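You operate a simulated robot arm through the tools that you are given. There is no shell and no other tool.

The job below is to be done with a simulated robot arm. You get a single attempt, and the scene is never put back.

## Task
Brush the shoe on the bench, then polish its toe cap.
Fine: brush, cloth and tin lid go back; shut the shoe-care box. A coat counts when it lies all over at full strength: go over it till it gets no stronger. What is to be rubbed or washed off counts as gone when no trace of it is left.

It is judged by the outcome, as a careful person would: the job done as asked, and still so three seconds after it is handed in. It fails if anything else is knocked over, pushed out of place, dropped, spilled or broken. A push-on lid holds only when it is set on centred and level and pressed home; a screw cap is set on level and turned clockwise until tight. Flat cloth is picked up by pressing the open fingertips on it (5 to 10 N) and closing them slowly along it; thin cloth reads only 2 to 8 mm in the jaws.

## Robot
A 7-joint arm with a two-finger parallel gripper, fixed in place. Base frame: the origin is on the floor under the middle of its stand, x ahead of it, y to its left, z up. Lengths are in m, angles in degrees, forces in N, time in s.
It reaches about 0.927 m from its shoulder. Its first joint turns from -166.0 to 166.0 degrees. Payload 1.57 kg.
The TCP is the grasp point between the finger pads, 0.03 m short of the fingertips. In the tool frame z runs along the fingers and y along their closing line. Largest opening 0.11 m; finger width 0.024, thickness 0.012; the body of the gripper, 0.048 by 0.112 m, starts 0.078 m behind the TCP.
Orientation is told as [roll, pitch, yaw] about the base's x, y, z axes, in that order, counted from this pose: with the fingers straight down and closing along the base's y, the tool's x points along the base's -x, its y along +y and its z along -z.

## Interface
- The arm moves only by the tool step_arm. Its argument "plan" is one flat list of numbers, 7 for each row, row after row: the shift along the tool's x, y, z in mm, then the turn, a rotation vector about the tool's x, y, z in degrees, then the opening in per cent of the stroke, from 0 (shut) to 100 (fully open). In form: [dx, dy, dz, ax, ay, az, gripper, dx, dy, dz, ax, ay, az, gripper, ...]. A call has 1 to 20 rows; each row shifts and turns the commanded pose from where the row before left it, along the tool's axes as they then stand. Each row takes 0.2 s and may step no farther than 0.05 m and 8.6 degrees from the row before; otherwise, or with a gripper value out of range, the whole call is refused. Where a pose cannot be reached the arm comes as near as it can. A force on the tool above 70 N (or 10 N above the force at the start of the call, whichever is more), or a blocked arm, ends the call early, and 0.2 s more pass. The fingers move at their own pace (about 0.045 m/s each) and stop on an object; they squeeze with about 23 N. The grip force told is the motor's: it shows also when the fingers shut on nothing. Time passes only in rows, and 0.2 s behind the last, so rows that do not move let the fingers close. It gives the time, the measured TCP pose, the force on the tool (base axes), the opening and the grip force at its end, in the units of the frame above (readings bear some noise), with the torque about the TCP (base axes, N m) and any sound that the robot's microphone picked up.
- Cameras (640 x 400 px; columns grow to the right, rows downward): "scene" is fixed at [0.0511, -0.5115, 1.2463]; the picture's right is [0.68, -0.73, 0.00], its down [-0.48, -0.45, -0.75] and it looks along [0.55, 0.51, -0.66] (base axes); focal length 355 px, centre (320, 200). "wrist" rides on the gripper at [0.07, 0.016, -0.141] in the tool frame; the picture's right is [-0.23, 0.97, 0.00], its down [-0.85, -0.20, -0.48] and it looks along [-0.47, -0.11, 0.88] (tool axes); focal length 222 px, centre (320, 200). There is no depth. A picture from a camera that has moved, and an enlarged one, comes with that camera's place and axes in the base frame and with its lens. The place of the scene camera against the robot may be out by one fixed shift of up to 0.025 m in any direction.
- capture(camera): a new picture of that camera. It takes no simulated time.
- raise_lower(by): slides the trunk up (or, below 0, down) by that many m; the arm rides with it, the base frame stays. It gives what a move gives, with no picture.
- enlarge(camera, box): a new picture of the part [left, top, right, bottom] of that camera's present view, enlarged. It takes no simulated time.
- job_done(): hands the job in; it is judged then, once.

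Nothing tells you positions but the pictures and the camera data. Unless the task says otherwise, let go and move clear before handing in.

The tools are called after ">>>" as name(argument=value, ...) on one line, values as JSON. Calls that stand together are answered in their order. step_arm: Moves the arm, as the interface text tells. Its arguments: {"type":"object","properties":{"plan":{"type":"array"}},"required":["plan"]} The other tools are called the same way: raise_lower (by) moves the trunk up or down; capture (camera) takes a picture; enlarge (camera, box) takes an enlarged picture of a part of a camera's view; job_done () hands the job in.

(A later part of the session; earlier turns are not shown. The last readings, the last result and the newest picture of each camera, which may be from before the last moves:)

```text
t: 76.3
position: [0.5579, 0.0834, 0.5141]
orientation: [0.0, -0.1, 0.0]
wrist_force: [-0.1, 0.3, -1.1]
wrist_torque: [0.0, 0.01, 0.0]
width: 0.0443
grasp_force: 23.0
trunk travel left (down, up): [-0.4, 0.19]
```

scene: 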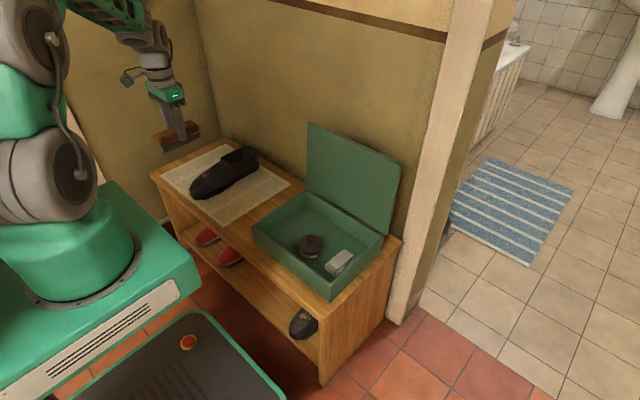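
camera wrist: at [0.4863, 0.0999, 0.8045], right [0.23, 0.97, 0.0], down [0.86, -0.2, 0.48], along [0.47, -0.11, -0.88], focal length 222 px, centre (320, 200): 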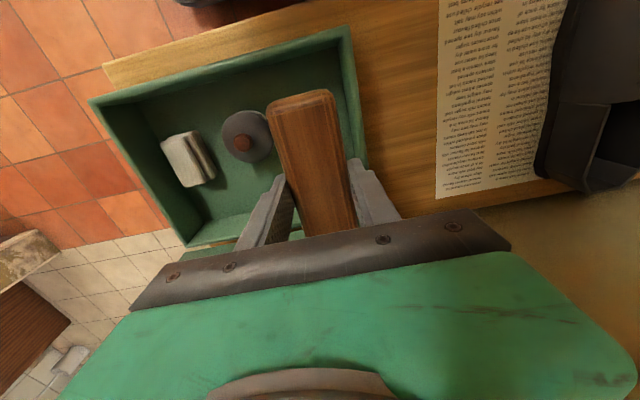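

>>> step_arm(plan=[0, 0, 1.5, 0, 0, 0, 10, 0, 0, 0, 0, 0, 0, 10])

>>> step_arm(plan=[0, 0, 1.2, 0, 0, 0, 10, 0, 0, 0, 0, 0, 0, 10])

```text
t: 76.9
position: [0.5578, 0.0837, 0.5121]
orientation: [0.0, 0.0, 0.0]
wrist_force: [0.1, 0.2, -0.6]
wrist_torque: [-0.03, 0.0, -0.03]
width: 0.0442
grasp_force: 22.9
trunk travel left (down, up): [-0.4, 0.19]
```

```text
t: 77.5
position: [0.5586, 0.0827, 0.5102]
orientation: [-0.1, 0.1, 0.0]
wrist_force: [0.1, 0.0, -0.9]
wrist_torque: [0.02, -0.02, 0.0]
width: 0.0444
grasp_force: 22.9
trunk travel left (down, up): [-0.4, 0.19]
```

>>> step_arm(plan=[0, 0, 1.2, 0, 0, 0, 10, 0, 0, 0, 0, 0, 0, 10])

>>> step_arm(plan=[0, 0, 1.2, 0, 0, 0, 10, 0, 0, 0, 0, 0, 0, 10])

>>> enlarge(camera="scene", box=[270, 180, 340, 245])

```text
t: 78.1
position: [0.5581, 0.0841, 0.5099]
orientation: [-0.1, -0.1, 0.0]
wrist_force: [-1.4, 0.4, 3.0]
wrist_torque: [0.06, -0.04, 0.02]
width: 0.0441
grasp_force: 22.9
trunk travel left (down, up): [-0.4, 0.19]
```

```text
t: 78.7
position: [0.5579, 0.0836, 0.5097]
orientation: [0.0, -0.1, 0.0]
wrist_force: [-3.4, 0.1, 15.2]
wrist_torque: [0.01, 0.48, 0.0]
width: 0.0442
grasp_force: 22.7
trunk travel left (down, up): [-0.4, 0.19]
```

```text
6.15 times, centred on (305, 212) of scene
camera zoom: at [0.0511, -0.5115, 1.2463], right [0.68, -0.73, 0.0], down [-0.48, -0.45, -0.75], along [0.55, 0.51, -0.66], focal length 2184 px, centre (412, 123)
```

zoom: 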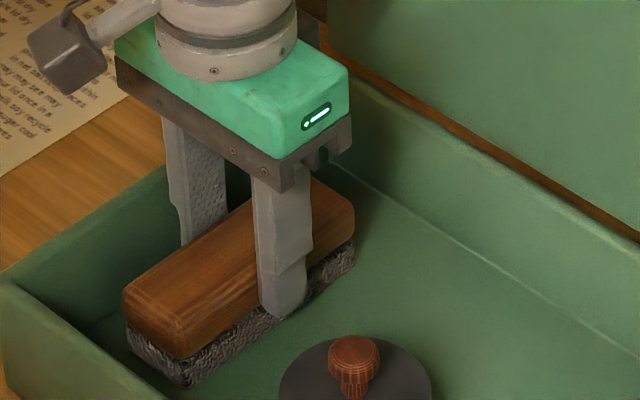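

The brush rests on the box floor. I'll ease off, open just a few mm, and rise.

>>> step_arm(plan=[0, 0, -1, 0, 0, 0, 10, 0, 0, 0, 0, 0, 0, 44, 0, 0, 0, 0, 0, 0, 44, 0, 0, -5, 0, 0, 0, 44, 0, 0, -10, 0, 0, 0, 44, 0, 0, -25, 0, 0, 0, 44, 0, 0, -40, 0, 0, 0, 44, 0, 0, -40, 0, 0, 0, 44, 0, 0, -40, 0, 0, 0, 60, 0, 0, 0, 0, 0, 0, 100])

>>> capture(camera="wrist")

>>> enlarge(camera="scene", box=[245, 190, 395, 300])

```text
t: 80.9
position: [0.5574, 0.0834, 0.6699]
orientation: [-0.1, 0.1, 0.0]
wrist_force: [-0.4, 0.3, -0.1]
wrist_torque: [0.03, 0.0, 0.04]
width: 0.0986
grasp_force: 0.0
trunk travel left (down, up): [-0.4, 0.19]
```

```text
taken
camera wrist: at [0.4879, 0.1007, 0.8118], right [0.23, 0.97, 0.0], down [0.86, -0.2, 0.48], along [0.47, -0.11, -0.88], focal length 222 px, centre (320, 200)
```

wrist: 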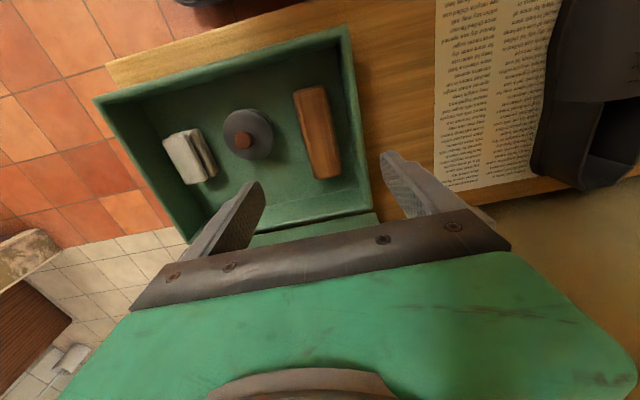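

```text
3.64 times, centred on (320, 245) of scene
camera zoom: at [0.0511, -0.5115, 1.2463], right [0.68, -0.73, 0.0], down [-0.48, -0.45, -0.75], along [0.55, 0.51, -0.66], focal length 1291 px, centre (320, 36)
```

zoom: 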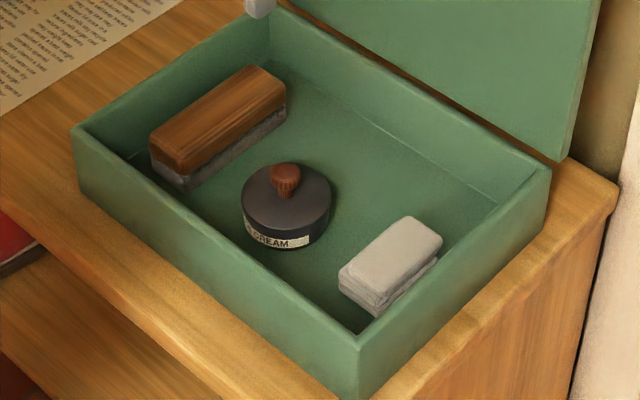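

The brush is back in its place. Next is the tin (labelled CREAM) with a wooden knob on its lid, at about (0.535, -0.016). I'll go above it and look closer.

>>> step_arm(plan=[7.5, -33.3, 10, 0, 0, 0, 100, 7.5, -33.3, 10, 0, 0, 0, 100, 7.5, -33.3, 10, 0, 0, 0, 100, 0, 0, 0, 0, 0, 0, 100])

>>> capture(camera="wrist")

>>> enlarge(camera="wrist", box=[180, 60, 400, 230])

>>> enlarge(camera="scene", box=[285, 215, 365, 285])

```text
t: 81.9
position: [0.5356, -0.0152, 0.6383]
orientation: [0.0, 0.1, 0.0]
wrist_force: [0.3, -0.4, -0.3]
wrist_torque: [0.04, 0.0, 0.0]
width: 0.11
grasp_force: 0.1
trunk travel left (down, up): [-0.4, 0.19]
```

```text
taken
camera wrist: at [0.4656, 0.0, 0.7804], right [0.23, 0.97, 0.0], down [0.86, -0.2, 0.48], along [0.47, -0.11, -0.88], focal length 222 px, centre (320, 200)
```

wrist: 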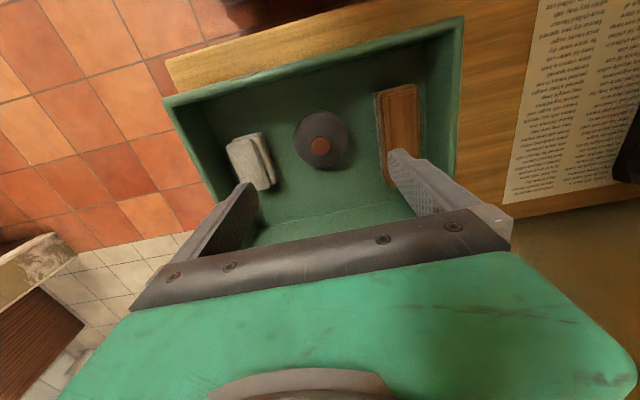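

```text
2.35 times, centred on (290, 145) of wrist
camera zoom: at [0.4656, 0.0, 0.7804], right [0.23, 0.97, 0.0], down [0.86, -0.2, 0.48], along [0.47, -0.11, -0.88], focal length 523 px, centre (391, 329)
```

zoom: 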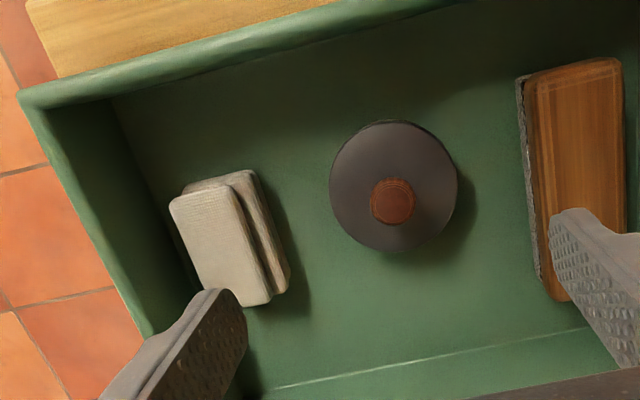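

```text
5.71 times, centred on (325, 250) of scene
camera zoom: at [0.0511, -0.5115, 1.2463], right [0.68, -0.73, 0.0], down [-0.48, -0.45, -0.75], along [0.55, 0.51, -0.66], focal length 2028 px, centre (291, -86)
```

zoom: 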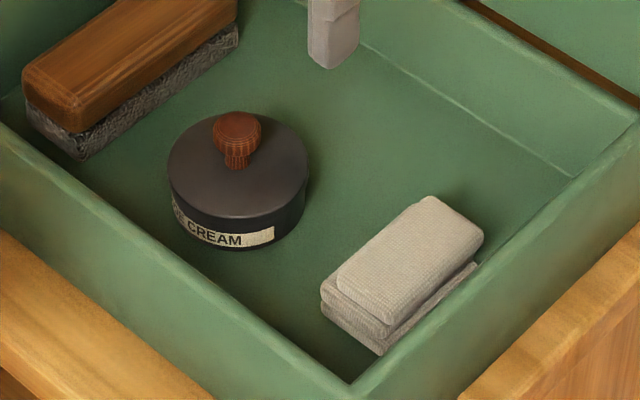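

The tin lid is ~67 mm across at (0.5315, -0.014), top z≈0.506, with the knob top near z 0.531. I'll lower over the knob and close on it.

>>> step_arm(plan=[4, 1, 30, 0, 0, 0, 50, 0, 0, 30, 0, 0, 0, 50, 0, 0, 20, 0, 0, 0, 50, 0, 0, 10, 0, 0, 0, 50, 0, 0, 6, 0, 0, 0, 50, 0, 0, 0, 0, 0, 0, 50])

>>> capture(camera="wrist")

>>> enlarge(camera="scene", box=[280, 195, 370, 275])

```text
t: 83.3
position: [0.5319, -0.0155, 0.5436]
orientation: [0.0, -0.1, 0.0]
wrist_force: [-0.4, -0.2, -0.8]
wrist_torque: [0.0, 0.02, -0.03]
width: 0.0548
grasp_force: 0.1
trunk travel left (down, up): [-0.4, 0.19]
```

```text
taken
camera wrist: at [0.4616, 0.001, 0.6848], right [0.23, 0.97, 0.0], down [0.85, -0.2, 0.48], along [0.47, -0.11, -0.88], focal length 222 px, centre (320, 200)
```

wrist: 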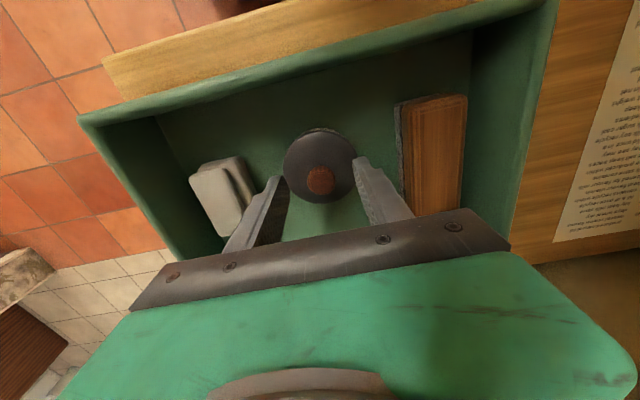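

```text
5.00 times, centred on (325, 235) of scene
camera zoom: at [0.0511, -0.5115, 1.2463], right [0.68, -0.73, 0.0], down [-0.48, -0.45, -0.75], along [0.55, 0.51, -0.66], focal length 1775 px, centre (295, 25)
```

zoom: 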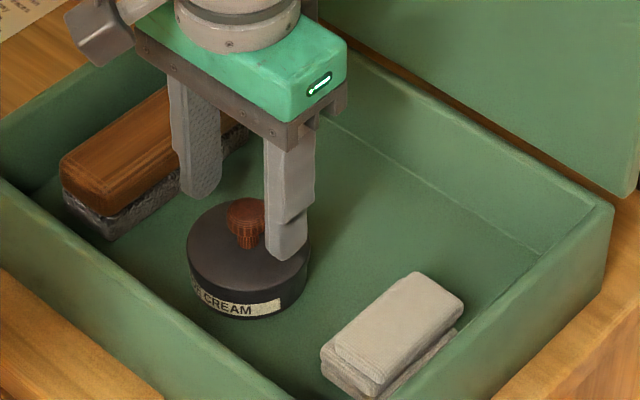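

The fingers straddle the knob. Closing slowly now.

>>> step_arm(plan=[0, 0, 2, 0, 0, 0, 40, 0, 0, 0, 0, 0, 0, 30, 0, 0, 0, 0, 0, 0, 20, 0, 0, 0, 0, 0, 0, 10, 0, 0, 0, 0, 0, 0, 0, 0, 0, 0, 0, 0, 0, 0, 0, 0, 0, 0, 0, 0, 0])

>>> enlarge(camera="scene", box=[280, 195, 370, 275])

```text
t: 84.9
position: [0.5315, -0.0155, 0.5408]
orientation: [0.0, 0.0, 0.0]
wrist_force: [0.2, 0.4, 0.4]
wrist_torque: [0.0, 0.01, 0.01]
width: 0.022
grasp_force: 23.3
trunk travel left (down, up): [-0.4, 0.19]
heard: snap
```

```text
5.00 times, centred on (325, 235) of scene
camera zoom: at [0.0511, -0.5115, 1.2463], right [0.68, -0.73, 0.0], down [-0.48, -0.45, -0.75], along [0.55, 0.51, -0.66], focal length 1775 px, centre (295, 25)
```

zoom: 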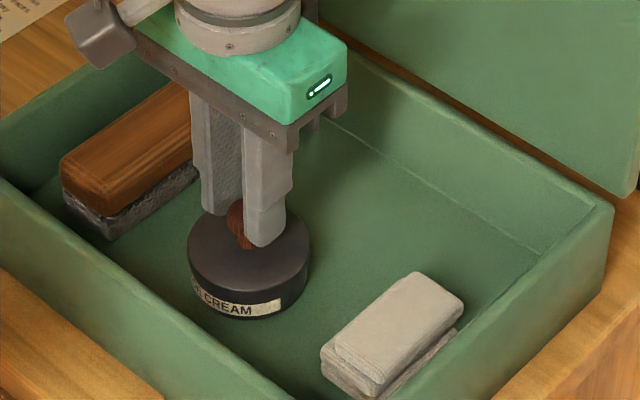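

I have the knob (22 mm), and heard a snap — the push-on lid may have come loose. I'll lift slowly and watch whether only the lid comes.

>>> step_arm(plan=[0, 0, -4, 0, 0, 0, 0, 0, 0, -4, 0, 0, 0, 0, 0, 0, -4, 0, 0, 0, 0, 0, 0, 0, 0, 0, 0, 0])

>>> enlarge(camera="scene", box=[280, 195, 370, 275])

```text
t: 85.9
position: [0.532, -0.0164, 0.554]
orientation: [0.1, -0.1, 0.0]
wrist_force: [-0.1, -0.6, -0.9]
wrist_torque: [0.01, 0.0, -0.03]
width: 0.0218
grasp_force: 22.4
trunk travel left (down, up): [-0.4, 0.19]
```

```text
5.00 times, centred on (325, 235) of scene
camera zoom: at [0.0511, -0.5115, 1.2463], right [0.68, -0.73, 0.0], down [-0.48, -0.45, -0.75], along [0.55, 0.51, -0.66], focal length 1775 px, centre (295, 25)
```

zoom: 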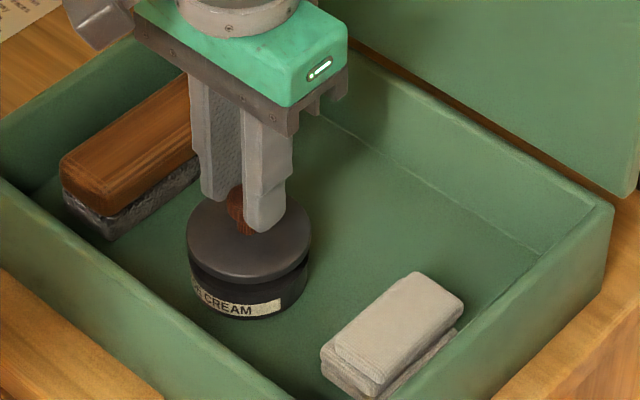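

Only the lid comes up; the tin stays. I'll carry the lid to the clear bench strip between the box and the newspaper, around (0.56, 0.198).

>>> step_arm(plan=[0, 0, -29, 0, 0, 0, 0, 0, 0, -29, 0, 0, 0, 0, 0, 0, -29, 0, 0, 0, 0, -5.6, 42.8, 0, 0, 0, 0, 0, -5.6, 42.8, 0, 0, 0, 0, 0, -5.6, 42.8, 0, 0, 0, 0, 0, -5.6, 42.8, 0, 0, 0, 0, 0, -5.6, 42.8, 0, 0, 0, 0, 0, 0, 0, 28, 0, 0, 0, 0, 0, 0, 28, 0, 0, 0, 0, 0, 0, 28, 0, 0, 0, 0, 0, 0, 0, 0, 0, 0, 0])

>>> capture(camera="wrist")

>>> enlarge(camera="scene", box=[220, 130, 360, 270])

```text
t: 88.5
position: [0.5591, 0.1985, 0.5551]
orientation: [0.0, 0.0, 0.0]
wrist_force: [0.1, -0.3, -0.3]
wrist_torque: [-0.01, 0.05, 0.02]
width: 0.022
grasp_force: 23.6
trunk travel left (down, up): [-0.4, 0.19]
```

```text
taken
camera wrist: at [0.4895, 0.2156, 0.6976], right [0.23, 0.97, 0.0], down [0.85, -0.2, 0.48], along [0.47, -0.11, -0.88], focal length 222 px, centre (320, 200)
```

wrist: 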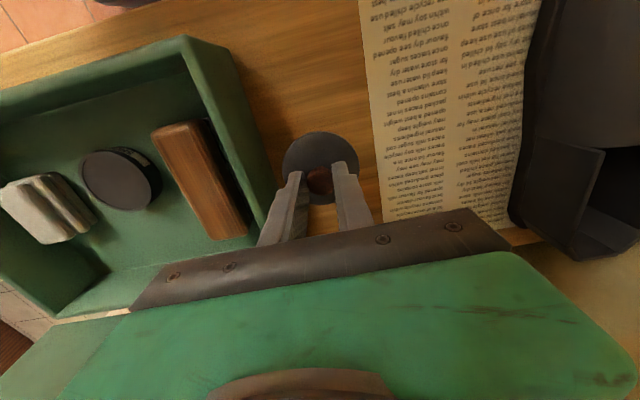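

```text
2.86 times, centred on (290, 200) of scene
camera zoom: at [0.0511, -0.5115, 1.2463], right [0.68, -0.73, 0.0], down [-0.48, -0.45, -0.75], along [0.55, 0.51, -0.66], focal length 1014 px, centre (406, 200)
```

zoom: 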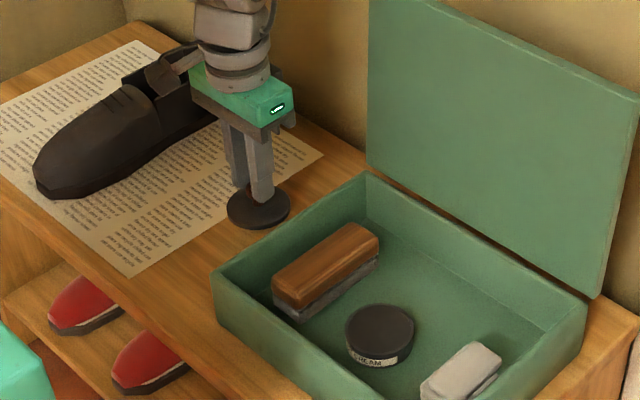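

The lid hangs over the clear strip. Lowering it to the bench in small steps.

>>> step_arm(plan=[0, 0, 20, 0, 0, 0, 0, 0, 0, 15, 0, 0, 0, 0, 0, 0, 8, 0, 0, 0, 0, 0, 0, 0, 0, 0, 0, 0])

>>> step_arm(plan=[0, 0, 3, 0, 0, 0, 0, 0, 0, 3, 0, 0, 0, 0, 0, 0, 0, 0, 0, 0, 0])

>>> step_arm(plan=[0, 0, 2, 0, 0, 0, 0, 0, 0, 0, 0, 0, 0, 0])

>>> enlarge(camera="scene", box=[250, 140, 340, 230])

```text
t: 89.5
position: [0.5594, 0.1991, 0.5125]
orientation: [0.0, 0.1, 0.0]
wrist_force: [0.3, 0.2, -0.9]
wrist_torque: [0.0, 0.01, 0.0]
width: 0.0219
grasp_force: 23.0
trunk travel left (down, up): [-0.4, 0.19]
```

```text
t: 90.3
position: [0.5581, 0.2003, 0.5079]
orientation: [0.1, 0.1, 0.1]
wrist_force: [0.3, -0.5, 0.1]
wrist_torque: [0.03, 0.0, 0.0]
width: 0.0219
grasp_force: 22.7
trunk travel left (down, up): [-0.4, 0.19]
```

```text
t: 90.9
position: [0.5596, 0.1983, 0.5066]
orientation: [-0.1, -0.2, 0.0]
wrist_force: [-3.9, 0.2, 11.1]
wrist_torque: [-0.01, 0.24, 0.02]
width: 0.0217
grasp_force: 22.7
trunk travel left (down, up): [-0.4, 0.19]
```

```text
4.44 times, centred on (295, 185) of scene
camera zoom: at [0.0511, -0.5115, 1.2463], right [0.68, -0.73, 0.0], down [-0.48, -0.45, -0.75], along [0.55, 0.51, -0.66], focal length 1578 px, centre (431, 267)
```

zoom: 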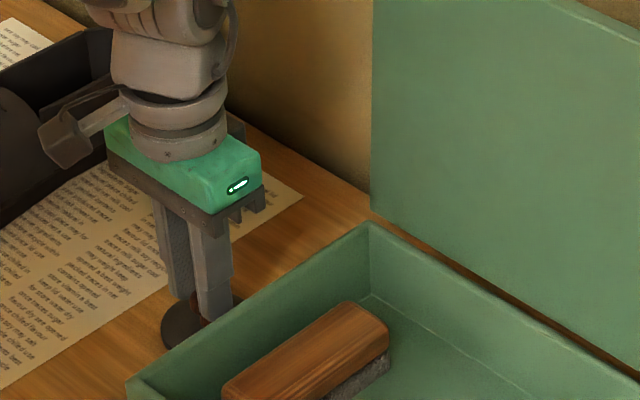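

The lid is down on the bench. I'll ease off, release and rise, then look at the cloth.

>>> step_arm(plan=[0, 0, -1, 0, 0, 0, 0, 0, 0, 0, 0, 0, 0, 20, 0, 0, 0, 0, 0, 0, 45, 0, 0, 0, 0, 0, 0, 45, 0, 0, -15, 0, 0, 0, 45, 0, 0, -35, 0, 0, 0, 45, 0, 0, -40, 0, 0, 0, 45, 0, 0, -40, 0, 0, 0, 60, 7, -42, 0, 0, 0, 0, 100, 7, -42, 0, 0, 0, 0, 100, 7, -42, 0, 0, 0, 0, 100, 7, -42, 0, 0, 0, 0, 100, 0, -42, 0, 0, 0, 0, 100, 0, -20, 0, 0, 0, 0, 100, 0, 0, 0, 0, 0, 0, 100])

>>> capture(camera="wrist")

>>> enlarge(camera="wrist", box=[220, 60, 400, 220])

>>> capture(camera="scene")

```text
t: 94.1
position: [0.5301, -0.0315, 0.6355]
orientation: [0.0, 0.0, 0.0]
wrist_force: [1.0, 0.6, 0.2]
wrist_torque: [0.0, -0.01, -0.03]
width: 0.1101
grasp_force: 0.1
trunk travel left (down, up): [-0.4, 0.19]
```

```text
taken
camera wrist: at [0.4609, -0.0155, 0.7776], right [0.23, 0.97, 0.0], down [0.86, -0.2, 0.48], along [0.47, -0.11, -0.88], focal length 222 px, centre (320, 200)
```

wrist: 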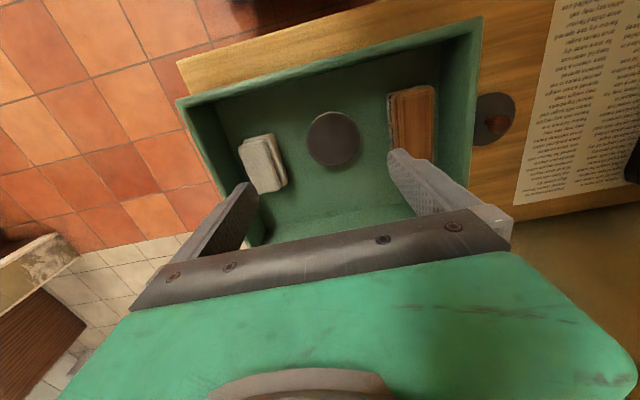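

```text
2.50 times, centred on (310, 140) of wrist
camera zoom: at [0.4609, -0.0155, 0.7776], right [0.23, 0.97, 0.0], down [0.86, -0.2, 0.48], along [0.47, -0.11, -0.88], focal length 555 px, centre (345, 350)
```

zoom: 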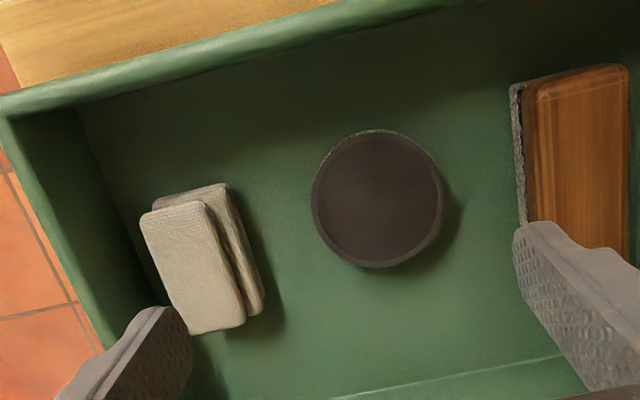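

```text
taken
```

scene: 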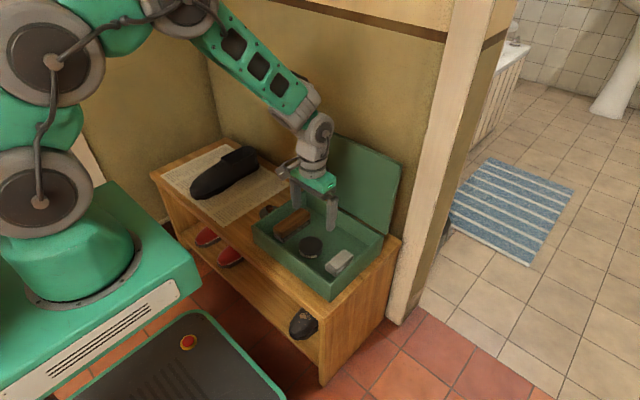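

The lid rests on the bench and the tin is open with dark polish inside. The cloth is a folded pad at about x 0.51–0.585, y -0.138 to -0.093. I'll zoom to check its clearance from the wall.

>>> enlarge(camera="wrist", box=[180, 90, 300, 210])

>>> enlarge(camera="scene", box=[290, 225, 370, 295])

```text
3.33 times, centred on (240, 150) of wrist
camera zoom: at [0.4609, -0.0155, 0.7776], right [0.23, 0.97, 0.0], down [0.86, -0.2, 0.48], along [0.47, -0.11, -0.88], focal length 740 px, centre (587, 367)
```

zoom: 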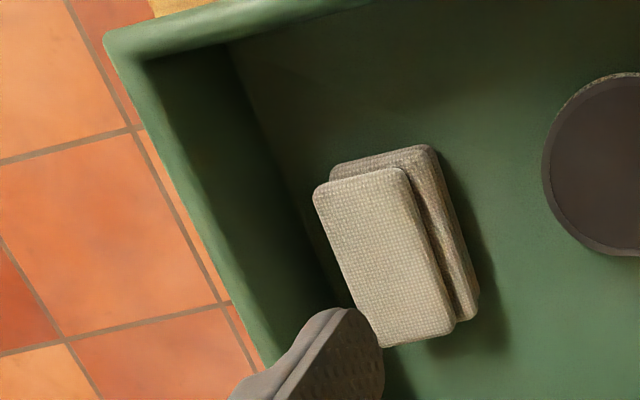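

```text
5.71 times, centred on (330, 260) of scene
camera zoom: at [0.0511, -0.5115, 1.2463], right [0.68, -0.73, 0.0], down [-0.48, -0.45, -0.75], along [0.55, 0.51, -0.66], focal length 2028 px, centre (263, -143)
```

zoom: 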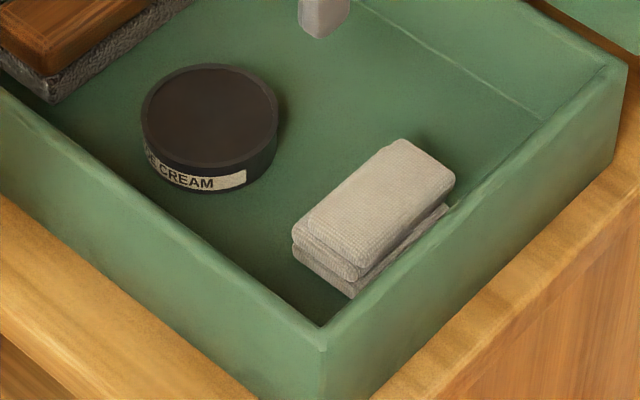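

There is ~20 mm between cloth and wall, so the finger fits. I'll hover over the cloth with a 56 mm opening and check.

>>> step_arm(plan=[-9, -42, 0, 0, 0, 0, 60, -9, -42, 15, 0, 0, 0, 51, 0, 0, 30, 0, 0, 0, 51, 0, 0, 25, 0, 0, 0, 51, 0, 0, 0, 0, 0, 0, 51])

>>> capture(camera="wrist")

>>> enlarge(camera="scene", box=[290, 205, 390, 295])

```text
t: 95.3
position: [0.5492, -0.1156, 0.5667]
orientation: [0.0, 0.0, 0.0]
wrist_force: [-0.8, -0.2, -0.1]
wrist_torque: [-0.03, -0.01, -0.01]
width: 0.0563
grasp_force: 0.0
trunk travel left (down, up): [-0.4, 0.19]
```

```text
taken
camera wrist: at [0.4794, -0.0986, 0.7083], right [0.23, 0.97, 0.0], down [0.85, -0.2, 0.48], along [0.47, -0.11, -0.88], focal length 222 px, centre (320, 200)
```

wrist: 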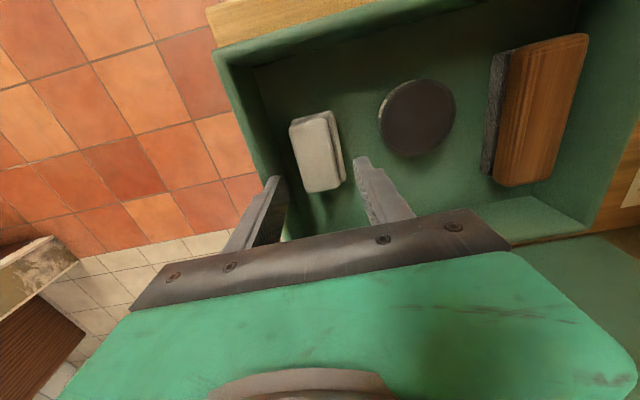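

```text
4.44 times, centred on (340, 250) of scene
camera zoom: at [0.0511, -0.5115, 1.2463], right [0.68, -0.73, 0.0], down [-0.48, -0.45, -0.75], along [0.55, 0.51, -0.66], focal length 1578 px, centre (231, -22)
```

zoom: 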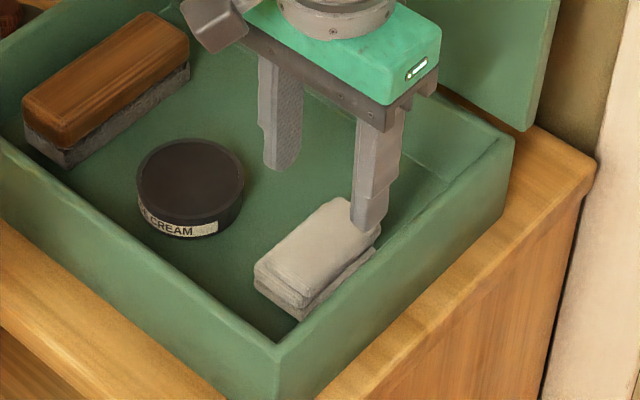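

Alignment looks right; descending around the cloth.

>>> step_arm(plan=[0, 0, 20, 0, 0, 0, 51, 0, 0, 20, 0, 0, 0, 51, 0, 0, 12, 0, 0, 0, 51, 0, 0, 8, 0, 0, 0, 51, 0, 0, 0, 0, 0, 0, 51])

>>> capture(camera="wrist")

>>> enlarge(camera="scene", box=[300, 215, 380, 290])

```text
t: 96.5
position: [0.5497, -0.1153, 0.5063]
orientation: [-0.1, 0.0, 0.1]
wrist_force: [0.0, -0.3, -0.1]
wrist_torque: [0.02, 0.0, 0.01]
width: 0.0562
grasp_force: 0.1
trunk travel left (down, up): [-0.4, 0.19]
```

```text
taken
camera wrist: at [0.4798, -0.099, 0.6479], right [0.23, 0.97, 0.0], down [0.85, -0.2, 0.48], along [0.47, -0.11, -0.88], focal length 222 px, centre (320, 200)
```

wrist: 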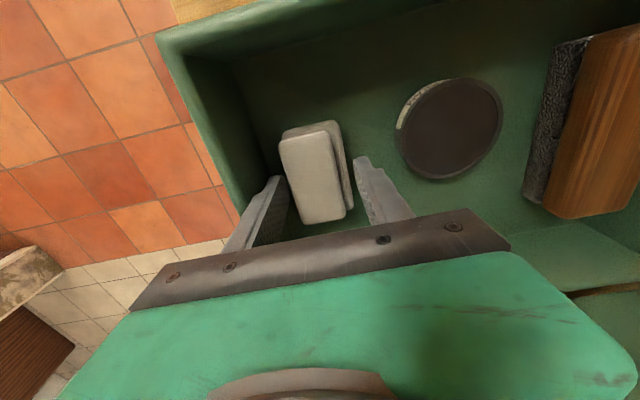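

```text
5.33 times, centred on (340, 252) of scene
camera zoom: at [0.0511, -0.5115, 1.2463], right [0.68, -0.73, 0.0], down [-0.48, -0.45, -0.75], along [0.55, 0.51, -0.66], focal length 1893 px, centre (213, -80)
```

zoom: 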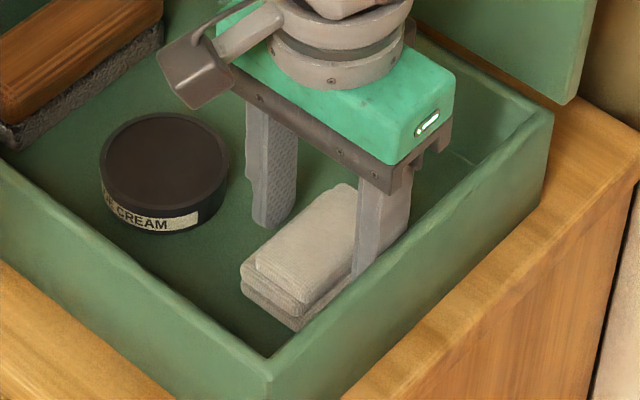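

Fingers are around the pad. I'll lower 2 mm more and close gently.

>>> step_arm(plan=[0, 0, 2.5, 0, 0, 0, 51, 0, 0, 0, 0, 0, 0, 46, 0, 0, 0, 0, 0, 0, 42, 0, 0, 0, 0, 0, 0, 38, 0, 0, 0, 0, 0, 0, 34, 0, 0, 0, 0, 0, 0, 30, 0, 0, 0, 0, 0, 0, 26, 0, 0, 0, 0, 0, 0, 26])

>>> capture(camera="wrist")

>>> enlarge(camera="scene", box=[300, 215, 380, 290])

```text
t: 98.3
position: [0.5496, -0.1158, 0.5041]
orientation: [0.1, 0.0, 0.1]
wrist_force: [0.5, -0.1, 0.2]
wrist_torque: [-0.05, 0.01, -0.02]
width: 0.0448
grasp_force: 22.9
trunk travel left (down, up): [-0.4, 0.19]
```

```text
taken
camera wrist: at [0.4798, -0.0989, 0.6456], right [0.23, 0.97, 0.0], down [0.85, -0.2, 0.48], along [0.47, -0.11, -0.88], focal length 222 px, centre (320, 200)
```

wrist: 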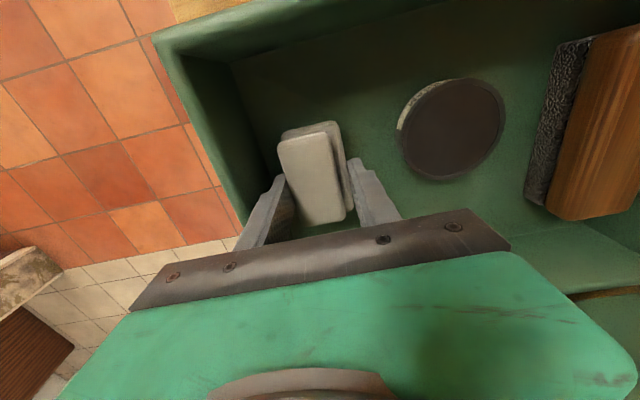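

```text
5.33 times, centred on (340, 252) of scene
camera zoom: at [0.0511, -0.5115, 1.2463], right [0.68, -0.73, 0.0], down [-0.48, -0.45, -0.75], along [0.55, 0.51, -0.66], focal length 1893 px, centre (213, -80)
```

zoom: 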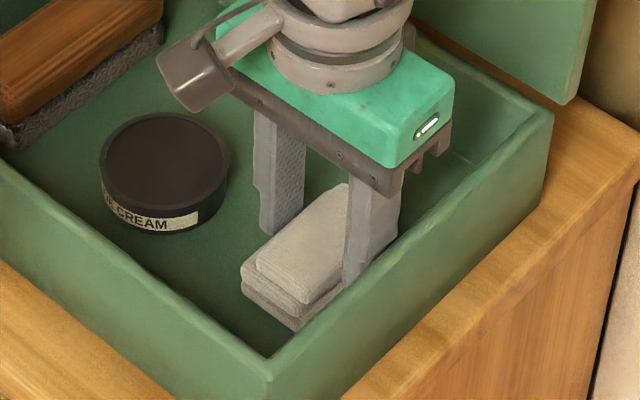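

I hold the cloth pad (45 mm). I'll lift it clear, tilt it 20° so its near end is lower, and bring it over the tin.

>>> step_arm(plan=[0, 0, -15, 0, 0, 0, 26, 0, 0, -30, 0, 0, 0, 26, 0, 0, -30, 0, 0, 0, 26, 0, 0, -25, 0, 0, 0, 26, 0, 0, 0, 0, -6.67, 0, 26, 0, 0, 0, 0, -6.67, 0, 26, 0, 0, 0, 0, -6.66, 0, 26, 3.9, 32.1, 7.1, 0, 0, 0, 26, 3.9, 32.1, 7.1, 0, 0, 0, 26, 3.9, 32.1, 7.1, 0, 0, 0, 26, 0, 0, 0, 0, 0, 0, 26])

>>> capture(camera="wrist")

>>> enlarge(camera="scene", box=[270, 185, 370, 275])

```text
t: 100.7
position: [0.5452, -0.0185, 0.5797]
orientation: [0.1, -20.1, 0.0]
wrist_force: [0.7, 0.3, -0.3]
wrist_torque: [0.03, 0.02, 0.0]
width: 0.0448
grasp_force: 23.1
trunk travel left (down, up): [-0.4, 0.19]
```

```text
taken
camera wrist: at [0.4314, -0.0027, 0.6896], right [0.21, 0.97, 0.08], down [0.64, -0.2, 0.74], along [0.74, -0.11, -0.67], focal length 222 px, centre (320, 200)
```

wrist: 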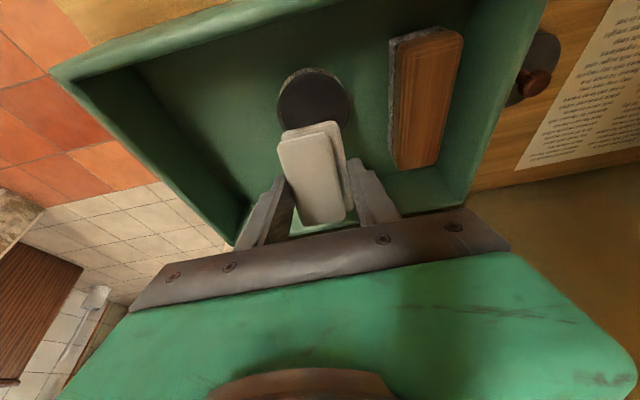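

```text
4.44 times, centred on (320, 230) of scene
camera zoom: at [0.0511, -0.5115, 1.2463], right [0.68, -0.73, 0.0], down [-0.48, -0.45, -0.75], along [0.55, 0.51, -0.66], focal length 1578 px, centre (320, 67)
```

zoom: 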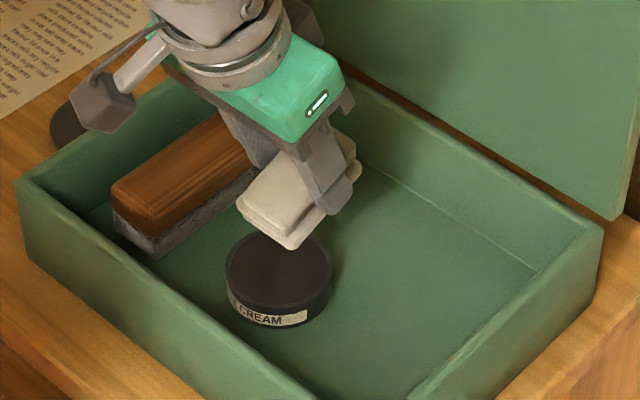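

The pad's lower end is above the tin. I'll lower vertically until it touches the polish.

>>> step_arm(plan=[4.1, 0, 11.3, 0, 0, 0, 26, 3.4, 0, 9.4, 0, 0, 0, 26, 1.4, 0, 3.8, 0, 0, 0, 26, 0, 0, 0, 0, 0, 0, 26])

>>> step_arm(plan=[1, 0, 2.8, 0, 0, 0, 26, 0, 0, 0, 0, 0, 0, 26])

>>> step_arm(plan=[1, 0, 2.8, 0, 0, 0, 26, 0, 0, 0, 0, 0, 0, 26])

>>> enlarge(camera="scene", box=[270, 185, 370, 275])

```text
t: 101.7
position: [0.5462, -0.02, 0.5537]
orientation: [0.1, -19.9, 0.0]
wrist_force: [-0.6, -0.4, -1.2]
wrist_torque: [0.02, -0.01, 0.01]
width: 0.0447
grasp_force: 22.8
trunk travel left (down, up): [-0.4, 0.19]
```

```text
t: 102.3
position: [0.5461, -0.019, 0.5501]
orientation: [0.0, -20.0, 0.0]
wrist_force: [0.8, 0.5, -0.5]
wrist_torque: [0.02, 0.0, 0.03]
width: 0.0447
grasp_force: 22.9
trunk travel left (down, up): [-0.4, 0.19]
```

```text
t: 102.9
position: [0.5458, -0.0198, 0.5469]
orientation: [0.0, -19.9, 0.0]
wrist_force: [0.8, 0.0, -0.1]
wrist_torque: [0.01, 0.01, 0.01]
width: 0.0448
grasp_force: 23.4
trunk travel left (down, up): [-0.4, 0.19]
```

```text
4.44 times, centred on (320, 230) of scene
camera zoom: at [0.0511, -0.5115, 1.2463], right [0.68, -0.73, 0.0], down [-0.48, -0.45, -0.75], along [0.55, 0.51, -0.66], focal length 1578 px, centre (320, 67)
```

zoom: 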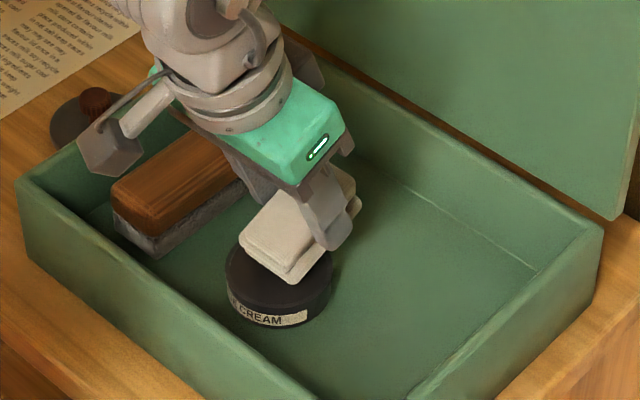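

>>> step_arm(plan=[0.7, 0, 1.9, 0, 0, 0, 26, 0, 0, 0, 0, 0, 0, 26])

>>> step_arm(plan=[0.7, 0, 1.9, 0, 0, 0, 26, 0, 0, 0, 0, 0, 0, 26])

>>> enlarge(camera="scene", box=[285, 205, 345, 265])

```text
t: 103.5
position: [0.5461, -0.0194, 0.5459]
orientation: [0.0, -20.0, 0.1]
wrist_force: [0.2, 0.3, -0.4]
wrist_torque: [0.0, 0.01, 0.05]
width: 0.045
grasp_force: 22.4
trunk travel left (down, up): [-0.4, 0.19]
```

```text
t: 104.1
position: [0.5453, -0.0183, 0.5435]
orientation: [0.1, -20.0, 0.0]
wrist_force: [-1.2, 1.1, -1.0]
wrist_torque: [-0.01, 0.0, -0.01]
width: 0.0449
grasp_force: 23.2
trunk travel left (down, up): [-0.4, 0.19]
```

```text
6.67 times, centred on (315, 235) of scene
camera zoom: at [0.0511, -0.5115, 1.2463], right [0.68, -0.73, 0.0], down [-0.48, -0.45, -0.75], along [0.55, 0.51, -0.66], focal length 2366 px, centre (353, -33)
```

zoom: 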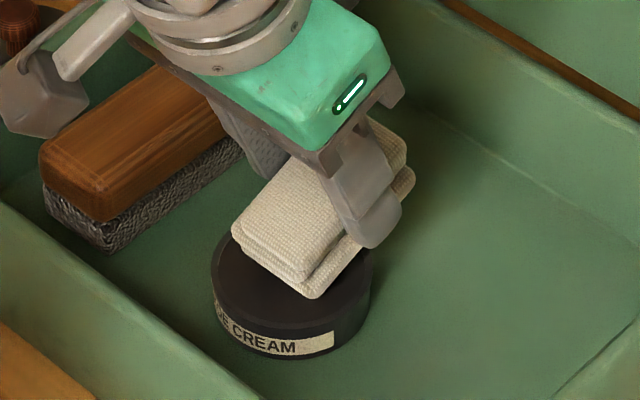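

>>> step_arm(plan=[0.7, 0, 1.9, 0, 0, 0, 26, 0, 0, 0, 0, 0, 0, 26])

>>> step_arm(plan=[0.7, 0, 1.9, 0, 0, 0, 26, 0, 0, 0, 0, 0, 0, 26])

>>> step_arm(plan=[0.7, 0, 1.9, 0, 0, 0, 26, 0, 0, 0, 0, 0, 0, 26])

>>> enlarge(camera="scene", box=[285, 205, 345, 265])

```text
t: 104.7
position: [0.5457, -0.0196, 0.5411]
orientation: [0.0, -20.0, 0.0]
wrist_force: [0.1, -0.2, -0.2]
wrist_torque: [-0.03, 0.03, 0.01]
width: 0.0446
grasp_force: 22.9
trunk travel left (down, up): [-0.4, 0.19]
```

```text
t: 105.3
position: [0.5455, -0.0194, 0.54]
orientation: [-0.1, -20.0, 0.0]
wrist_force: [-0.2, 0.5, -0.2]
wrist_torque: [-0.01, 0.02, 0.02]
width: 0.0448
grasp_force: 22.7
trunk travel left (down, up): [-0.4, 0.19]
```

```text
t: 105.9
position: [0.546, -0.0193, 0.5392]
orientation: [0.1, -20.2, 0.0]
wrist_force: [-3.3, 0.1, 16.9]
wrist_torque: [0.03, 0.61, 0.02]
width: 0.0449
grasp_force: 23.0
trunk travel left (down, up): [-0.4, 0.19]
```

```text
6.67 times, centred on (315, 235) of scene
camera zoom: at [0.0511, -0.5115, 1.2463], right [0.68, -0.73, 0.0], down [-0.48, -0.45, -0.75], along [0.55, 0.51, -0.66], focal length 2366 px, centre (353, -33)
```

zoom: 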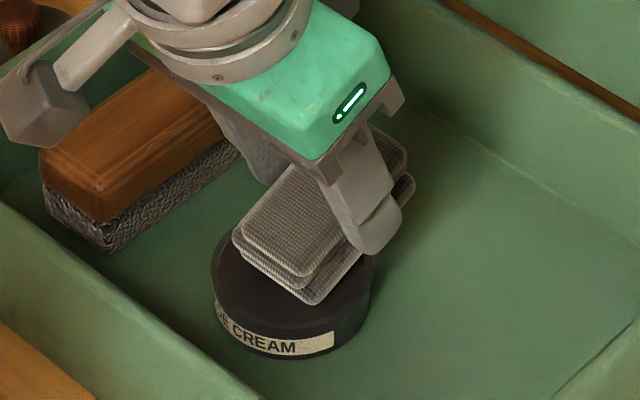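

The pad touched the polish and has darkened — it's taking it up. I'll ease off, rub lightly a few mm in the tin, and look again.

>>> step_arm(plan=[-0.3, 0, -0.9, 0, 0, 0, 26, 0, 3, 0, 0, 0, 0, 26, 0, -3, 0, 0, 0, 0, 26, 0, -3, 0, 0, 0, 0, 26, 0, 3, 0, 0, 0, 0, 26, 0, 0, 0, 0, 0, 0, 26])

>>> enlarge(camera="scene", box=[285, 205, 345, 265])

```text
t: 107.3
position: [0.5453, -0.0198, 0.5387]
orientation: [-0.1, -20.0, -0.1]
wrist_force: [1.9, -2.4, 7.8]
wrist_torque: [-0.12, 0.17, 0.08]
width: 0.0444
grasp_force: 23.4
trunk travel left (down, up): [-0.4, 0.19]
```

```text
6.67 times, centred on (315, 235) of scene
camera zoom: at [0.0511, -0.5115, 1.2463], right [0.68, -0.73, 0.0], down [-0.48, -0.45, -0.75], along [0.55, 0.51, -0.66], focal length 2366 px, centre (353, -33)
```

zoom: 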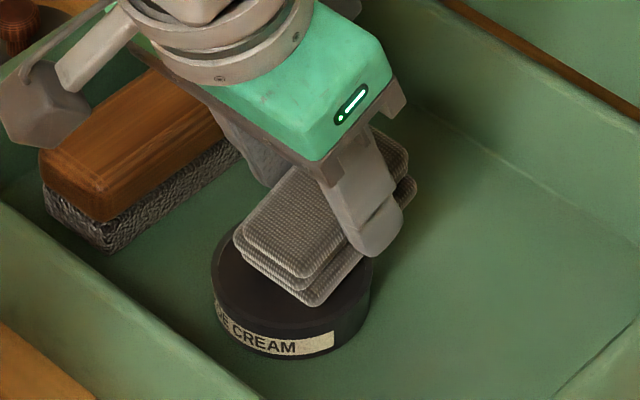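

The pad is evenly dark with polish. I'll lift out of the tin and carry it to above the toe cap at a 10° tilt.

>>> step_arm(plan=[-3.4, 0, -9.4, 0, 0, 0, 26, -12, 0, -33, 0, 0, 0, 26, -12, 0, -33, 0, 0, 0, 26, -12, 0, -33, 0, 0, 0, 26, 0, 0, 0, 0, 5, 0, 26, 0, 0, 0, 0, 5, 0, 26, 0, 0, 0, 0, 0, 0, 26])

>>> capture(camera="scene")

>>> enlarge(camera="scene", box=[245, 190, 395, 300])

```text
t: 108.9
position: [0.5461, -0.019, 0.6534]
orientation: [0.0, -10.0, 0.0]
wrist_force: [-0.2, 1.1, 0.2]
wrist_torque: [-0.03, -0.03, -0.02]
width: 0.0449
grasp_force: 22.9
trunk travel left (down, up): [-0.4, 0.19]
```

```text
taken
```

scene: 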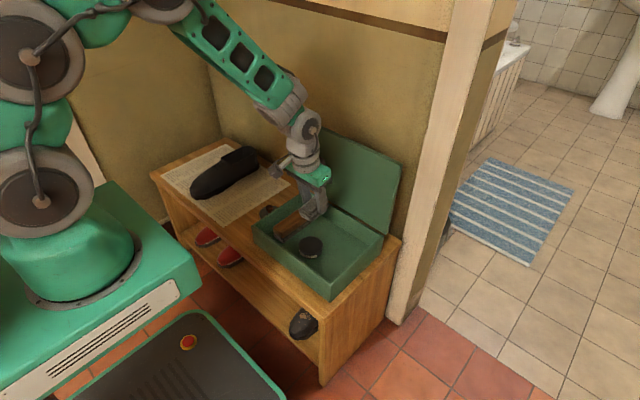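

```text
3.64 times, centred on (320, 245) of scene
camera zoom: at [0.0511, -0.5115, 1.2463], right [0.68, -0.73, 0.0], down [-0.48, -0.45, -0.75], along [0.55, 0.51, -0.66], focal length 1291 px, centre (320, 36)
```

zoom: 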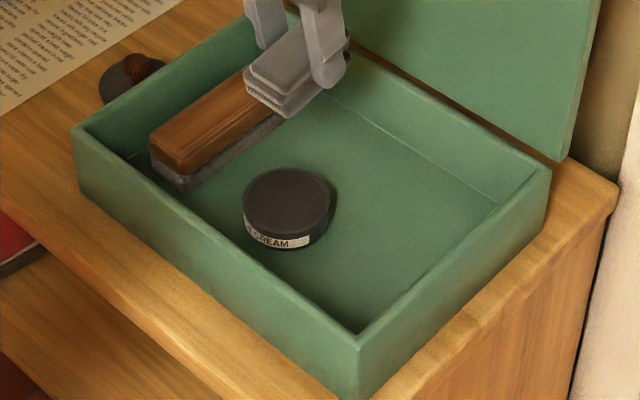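

The tin stays in place. Moving the loaded cloth over to the toe cap.

>>> step_arm(plan=[9.55, 42.7, 3.85, 0, 0, 0, 26, 9.55, 42.7, 3.85, 0, 0, 0, 26, 9.55, 42.7, 3.85, 0, 0, 0, 26, 9.55, 42.7, 3.85, 0, 0, 0, 26, 9.55, 42.7, 3.85, 0, 0, 0, 26, 9.55, 42.7, 3.85, 0, 0, 0, 26, 9.55, 42.7, 3.85, 0, 0, 0, 26, 9.55, 42.7, 3.85, 0, 0, 0, 26, 9.55, 42.7, 3.85, 0, 0, 0, 26, 9.55, 42.7, 3.85, 0, 0, 0, 26, 9.55, 42.7, 3.85, 0, 0, 0, 26, 0, 0, 0, 0, 0, 0, 26])

>>> capture(camera="wrist")

>>> enlarge(camera="scene", box=[150, 120, 270, 215])

```text
t: 111.5
position: [0.4485, 0.4489, 0.5935]
orientation: [0.0, -10.1, -0.2]
wrist_force: [0.0, -0.1, -0.8]
wrist_torque: [-0.01, 0.02, -0.01]
width: 0.045
grasp_force: 23.0
trunk travel left (down, up): [-0.4, 0.19]
```

```text
taken
camera wrist: at [0.3554, 0.4676, 0.7207], right [0.22, 0.97, 0.04], down [0.76, -0.2, 0.62], along [0.61, -0.11, -0.78], focal length 222 px, centre (320, 200)
```

wrist: 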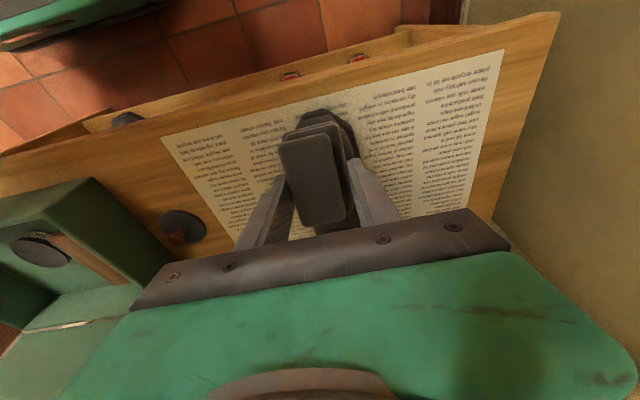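

```text
4.21 times, centred on (210, 168) of scene
camera zoom: at [0.0511, -0.5115, 1.2463], right [0.68, -0.73, 0.0], down [-0.48, -0.45, -0.75], along [0.55, 0.51, -0.66], focal length 1494 px, centre (783, 337)
```

zoom: 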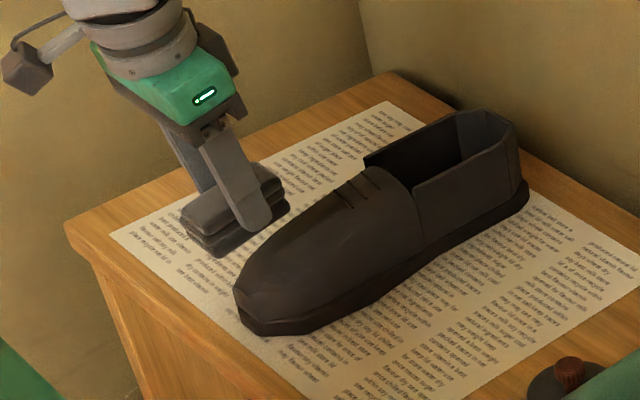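

The loaded pad is over the toe. I'll lower it onto the toe cap.

>>> step_arm(plan=[0, 0, 20, 0, 0, 0, 26, 0, 0, 15, 0, 0, 0, 26, 0, 0, 8, 0, 0, 0, 26, 0, 0, 0, 0, 0, 0, 26])

>>> step_arm(plan=[0, 0, 3, 0, 0, 0, 26, 0, 0, 2, 0, 0, 0, 26, 0, 0, 0, 0, 0, 0, 26])

>>> step_arm(plan=[0, 0, 2, 0, 0, 0, 26, 0, 0, 0, 0, 0, 0, 26])

>>> enlarge(camera="scene", box=[160, 140, 260, 220])

```text
t: 112.5
position: [0.4557, 0.4513, 0.5508]
orientation: [0.0, -10.0, 0.0]
wrist_force: [-0.2, -0.6, -0.6]
wrist_torque: [0.01, -0.04, 0.03]
width: 0.0449
grasp_force: 23.3
trunk travel left (down, up): [-0.4, 0.19]
```

```text
t: 113.3
position: [0.4566, 0.4519, 0.5456]
orientation: [0.0, -10.0, 0.0]
wrist_force: [0.9, 0.6, -0.3]
wrist_torque: [-0.01, -0.02, 0.0]
width: 0.045
grasp_force: 22.9
trunk travel left (down, up): [-0.4, 0.19]
```

```text
t: 113.9
position: [0.4582, 0.4515, 0.5441]
orientation: [-0.1, -10.1, 0.1]
wrist_force: [-2.3, -1.8, 3.7]
wrist_torque: [-0.03, -0.06, -0.04]
width: 0.045
grasp_force: 23.0
trunk travel left (down, up): [-0.4, 0.19]
```

```text
5.00 times, centred on (210, 180) of scene
camera zoom: at [0.0511, -0.5115, 1.2463], right [0.68, -0.73, 0.0], down [-0.48, -0.45, -0.75], along [0.55, 0.51, -0.66], focal length 1775 px, centre (870, 300)
```

zoom: 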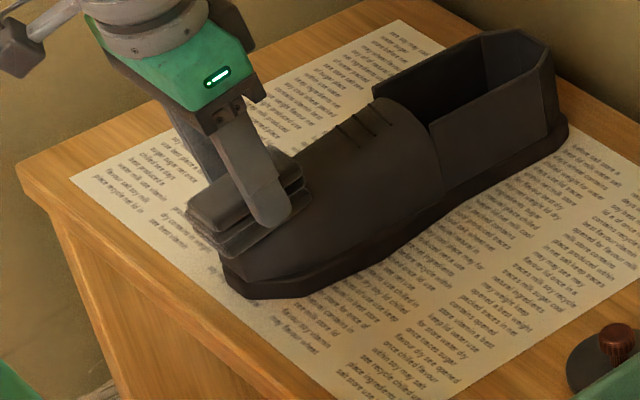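

Light contact (~4 N). Now rubbing in small strokes across and along the toe cap.

>>> step_arm(plan=[0, 0, 0.5, 0, 0, 0, 26, 0, 6, 0, 0, 0, 0, 26, 0, 6, 0, 0, 0, 0, 26, 0, -6, 0, 0, 0, 0, 26, 0, -6, 0, 0, 0, 0, 26, 0, -6, 0, 0, 0, 0, 26, 0, -6, 0, 0, 0, 0, 26, 0, 6, 0, 0, 0, 0, 26, 0, 6, 0, 0, 0, 0, 26, 6, 0, 0, 0, 0, 0, 26, 6, 0, 0, 0, 0, 0, 26, -6, 0, 0, 0, 0, 0, 26, -6, 0, 0, 0, 0, 0, 26, 0, 0, 0, 0, 0, 0, 26])

>>> step_arm(plan=[0, 0, -20, 0, 0, 0, 26, 0, 0, -40, 0, 0, 0, 26, 20, 40, 0, 0, 0, 0, 26, 20, 40, 0, 0, 0, 0, 26, 0, 0, 0, 0, 0, 0, 26])

>>> enlarge(camera="scene", box=[160, 140, 260, 220])

```text
t: 116.9
position: [0.4575, 0.4518, 0.544]
orientation: [-0.1, -10.0, 0.0]
wrist_force: [-1.5, 0.5, 0.1]
wrist_torque: [0.0, 0.05, 0.04]
width: 0.0447
grasp_force: 23.0
trunk travel left (down, up): [-0.4, 0.19]
```

```text
t: 118.1
position: [0.4074, 0.5321, 0.5949]
orientation: [-0.1, -10.0, 0.0]
wrist_force: [0.8, 0.4, -0.9]
wrist_torque: [0.0, 0.03, 0.0]
width: 0.0449
grasp_force: 22.8
trunk travel left (down, up): [-0.4, 0.19]
```

```text
5.00 times, centred on (210, 180) of scene
camera zoom: at [0.0511, -0.5115, 1.2463], right [0.68, -0.73, 0.0], down [-0.48, -0.45, -0.75], along [0.55, 0.51, -0.66], focal length 1775 px, centre (870, 300)
```

zoom: 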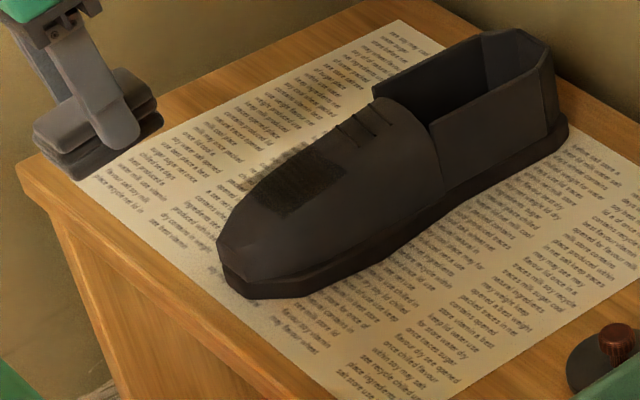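

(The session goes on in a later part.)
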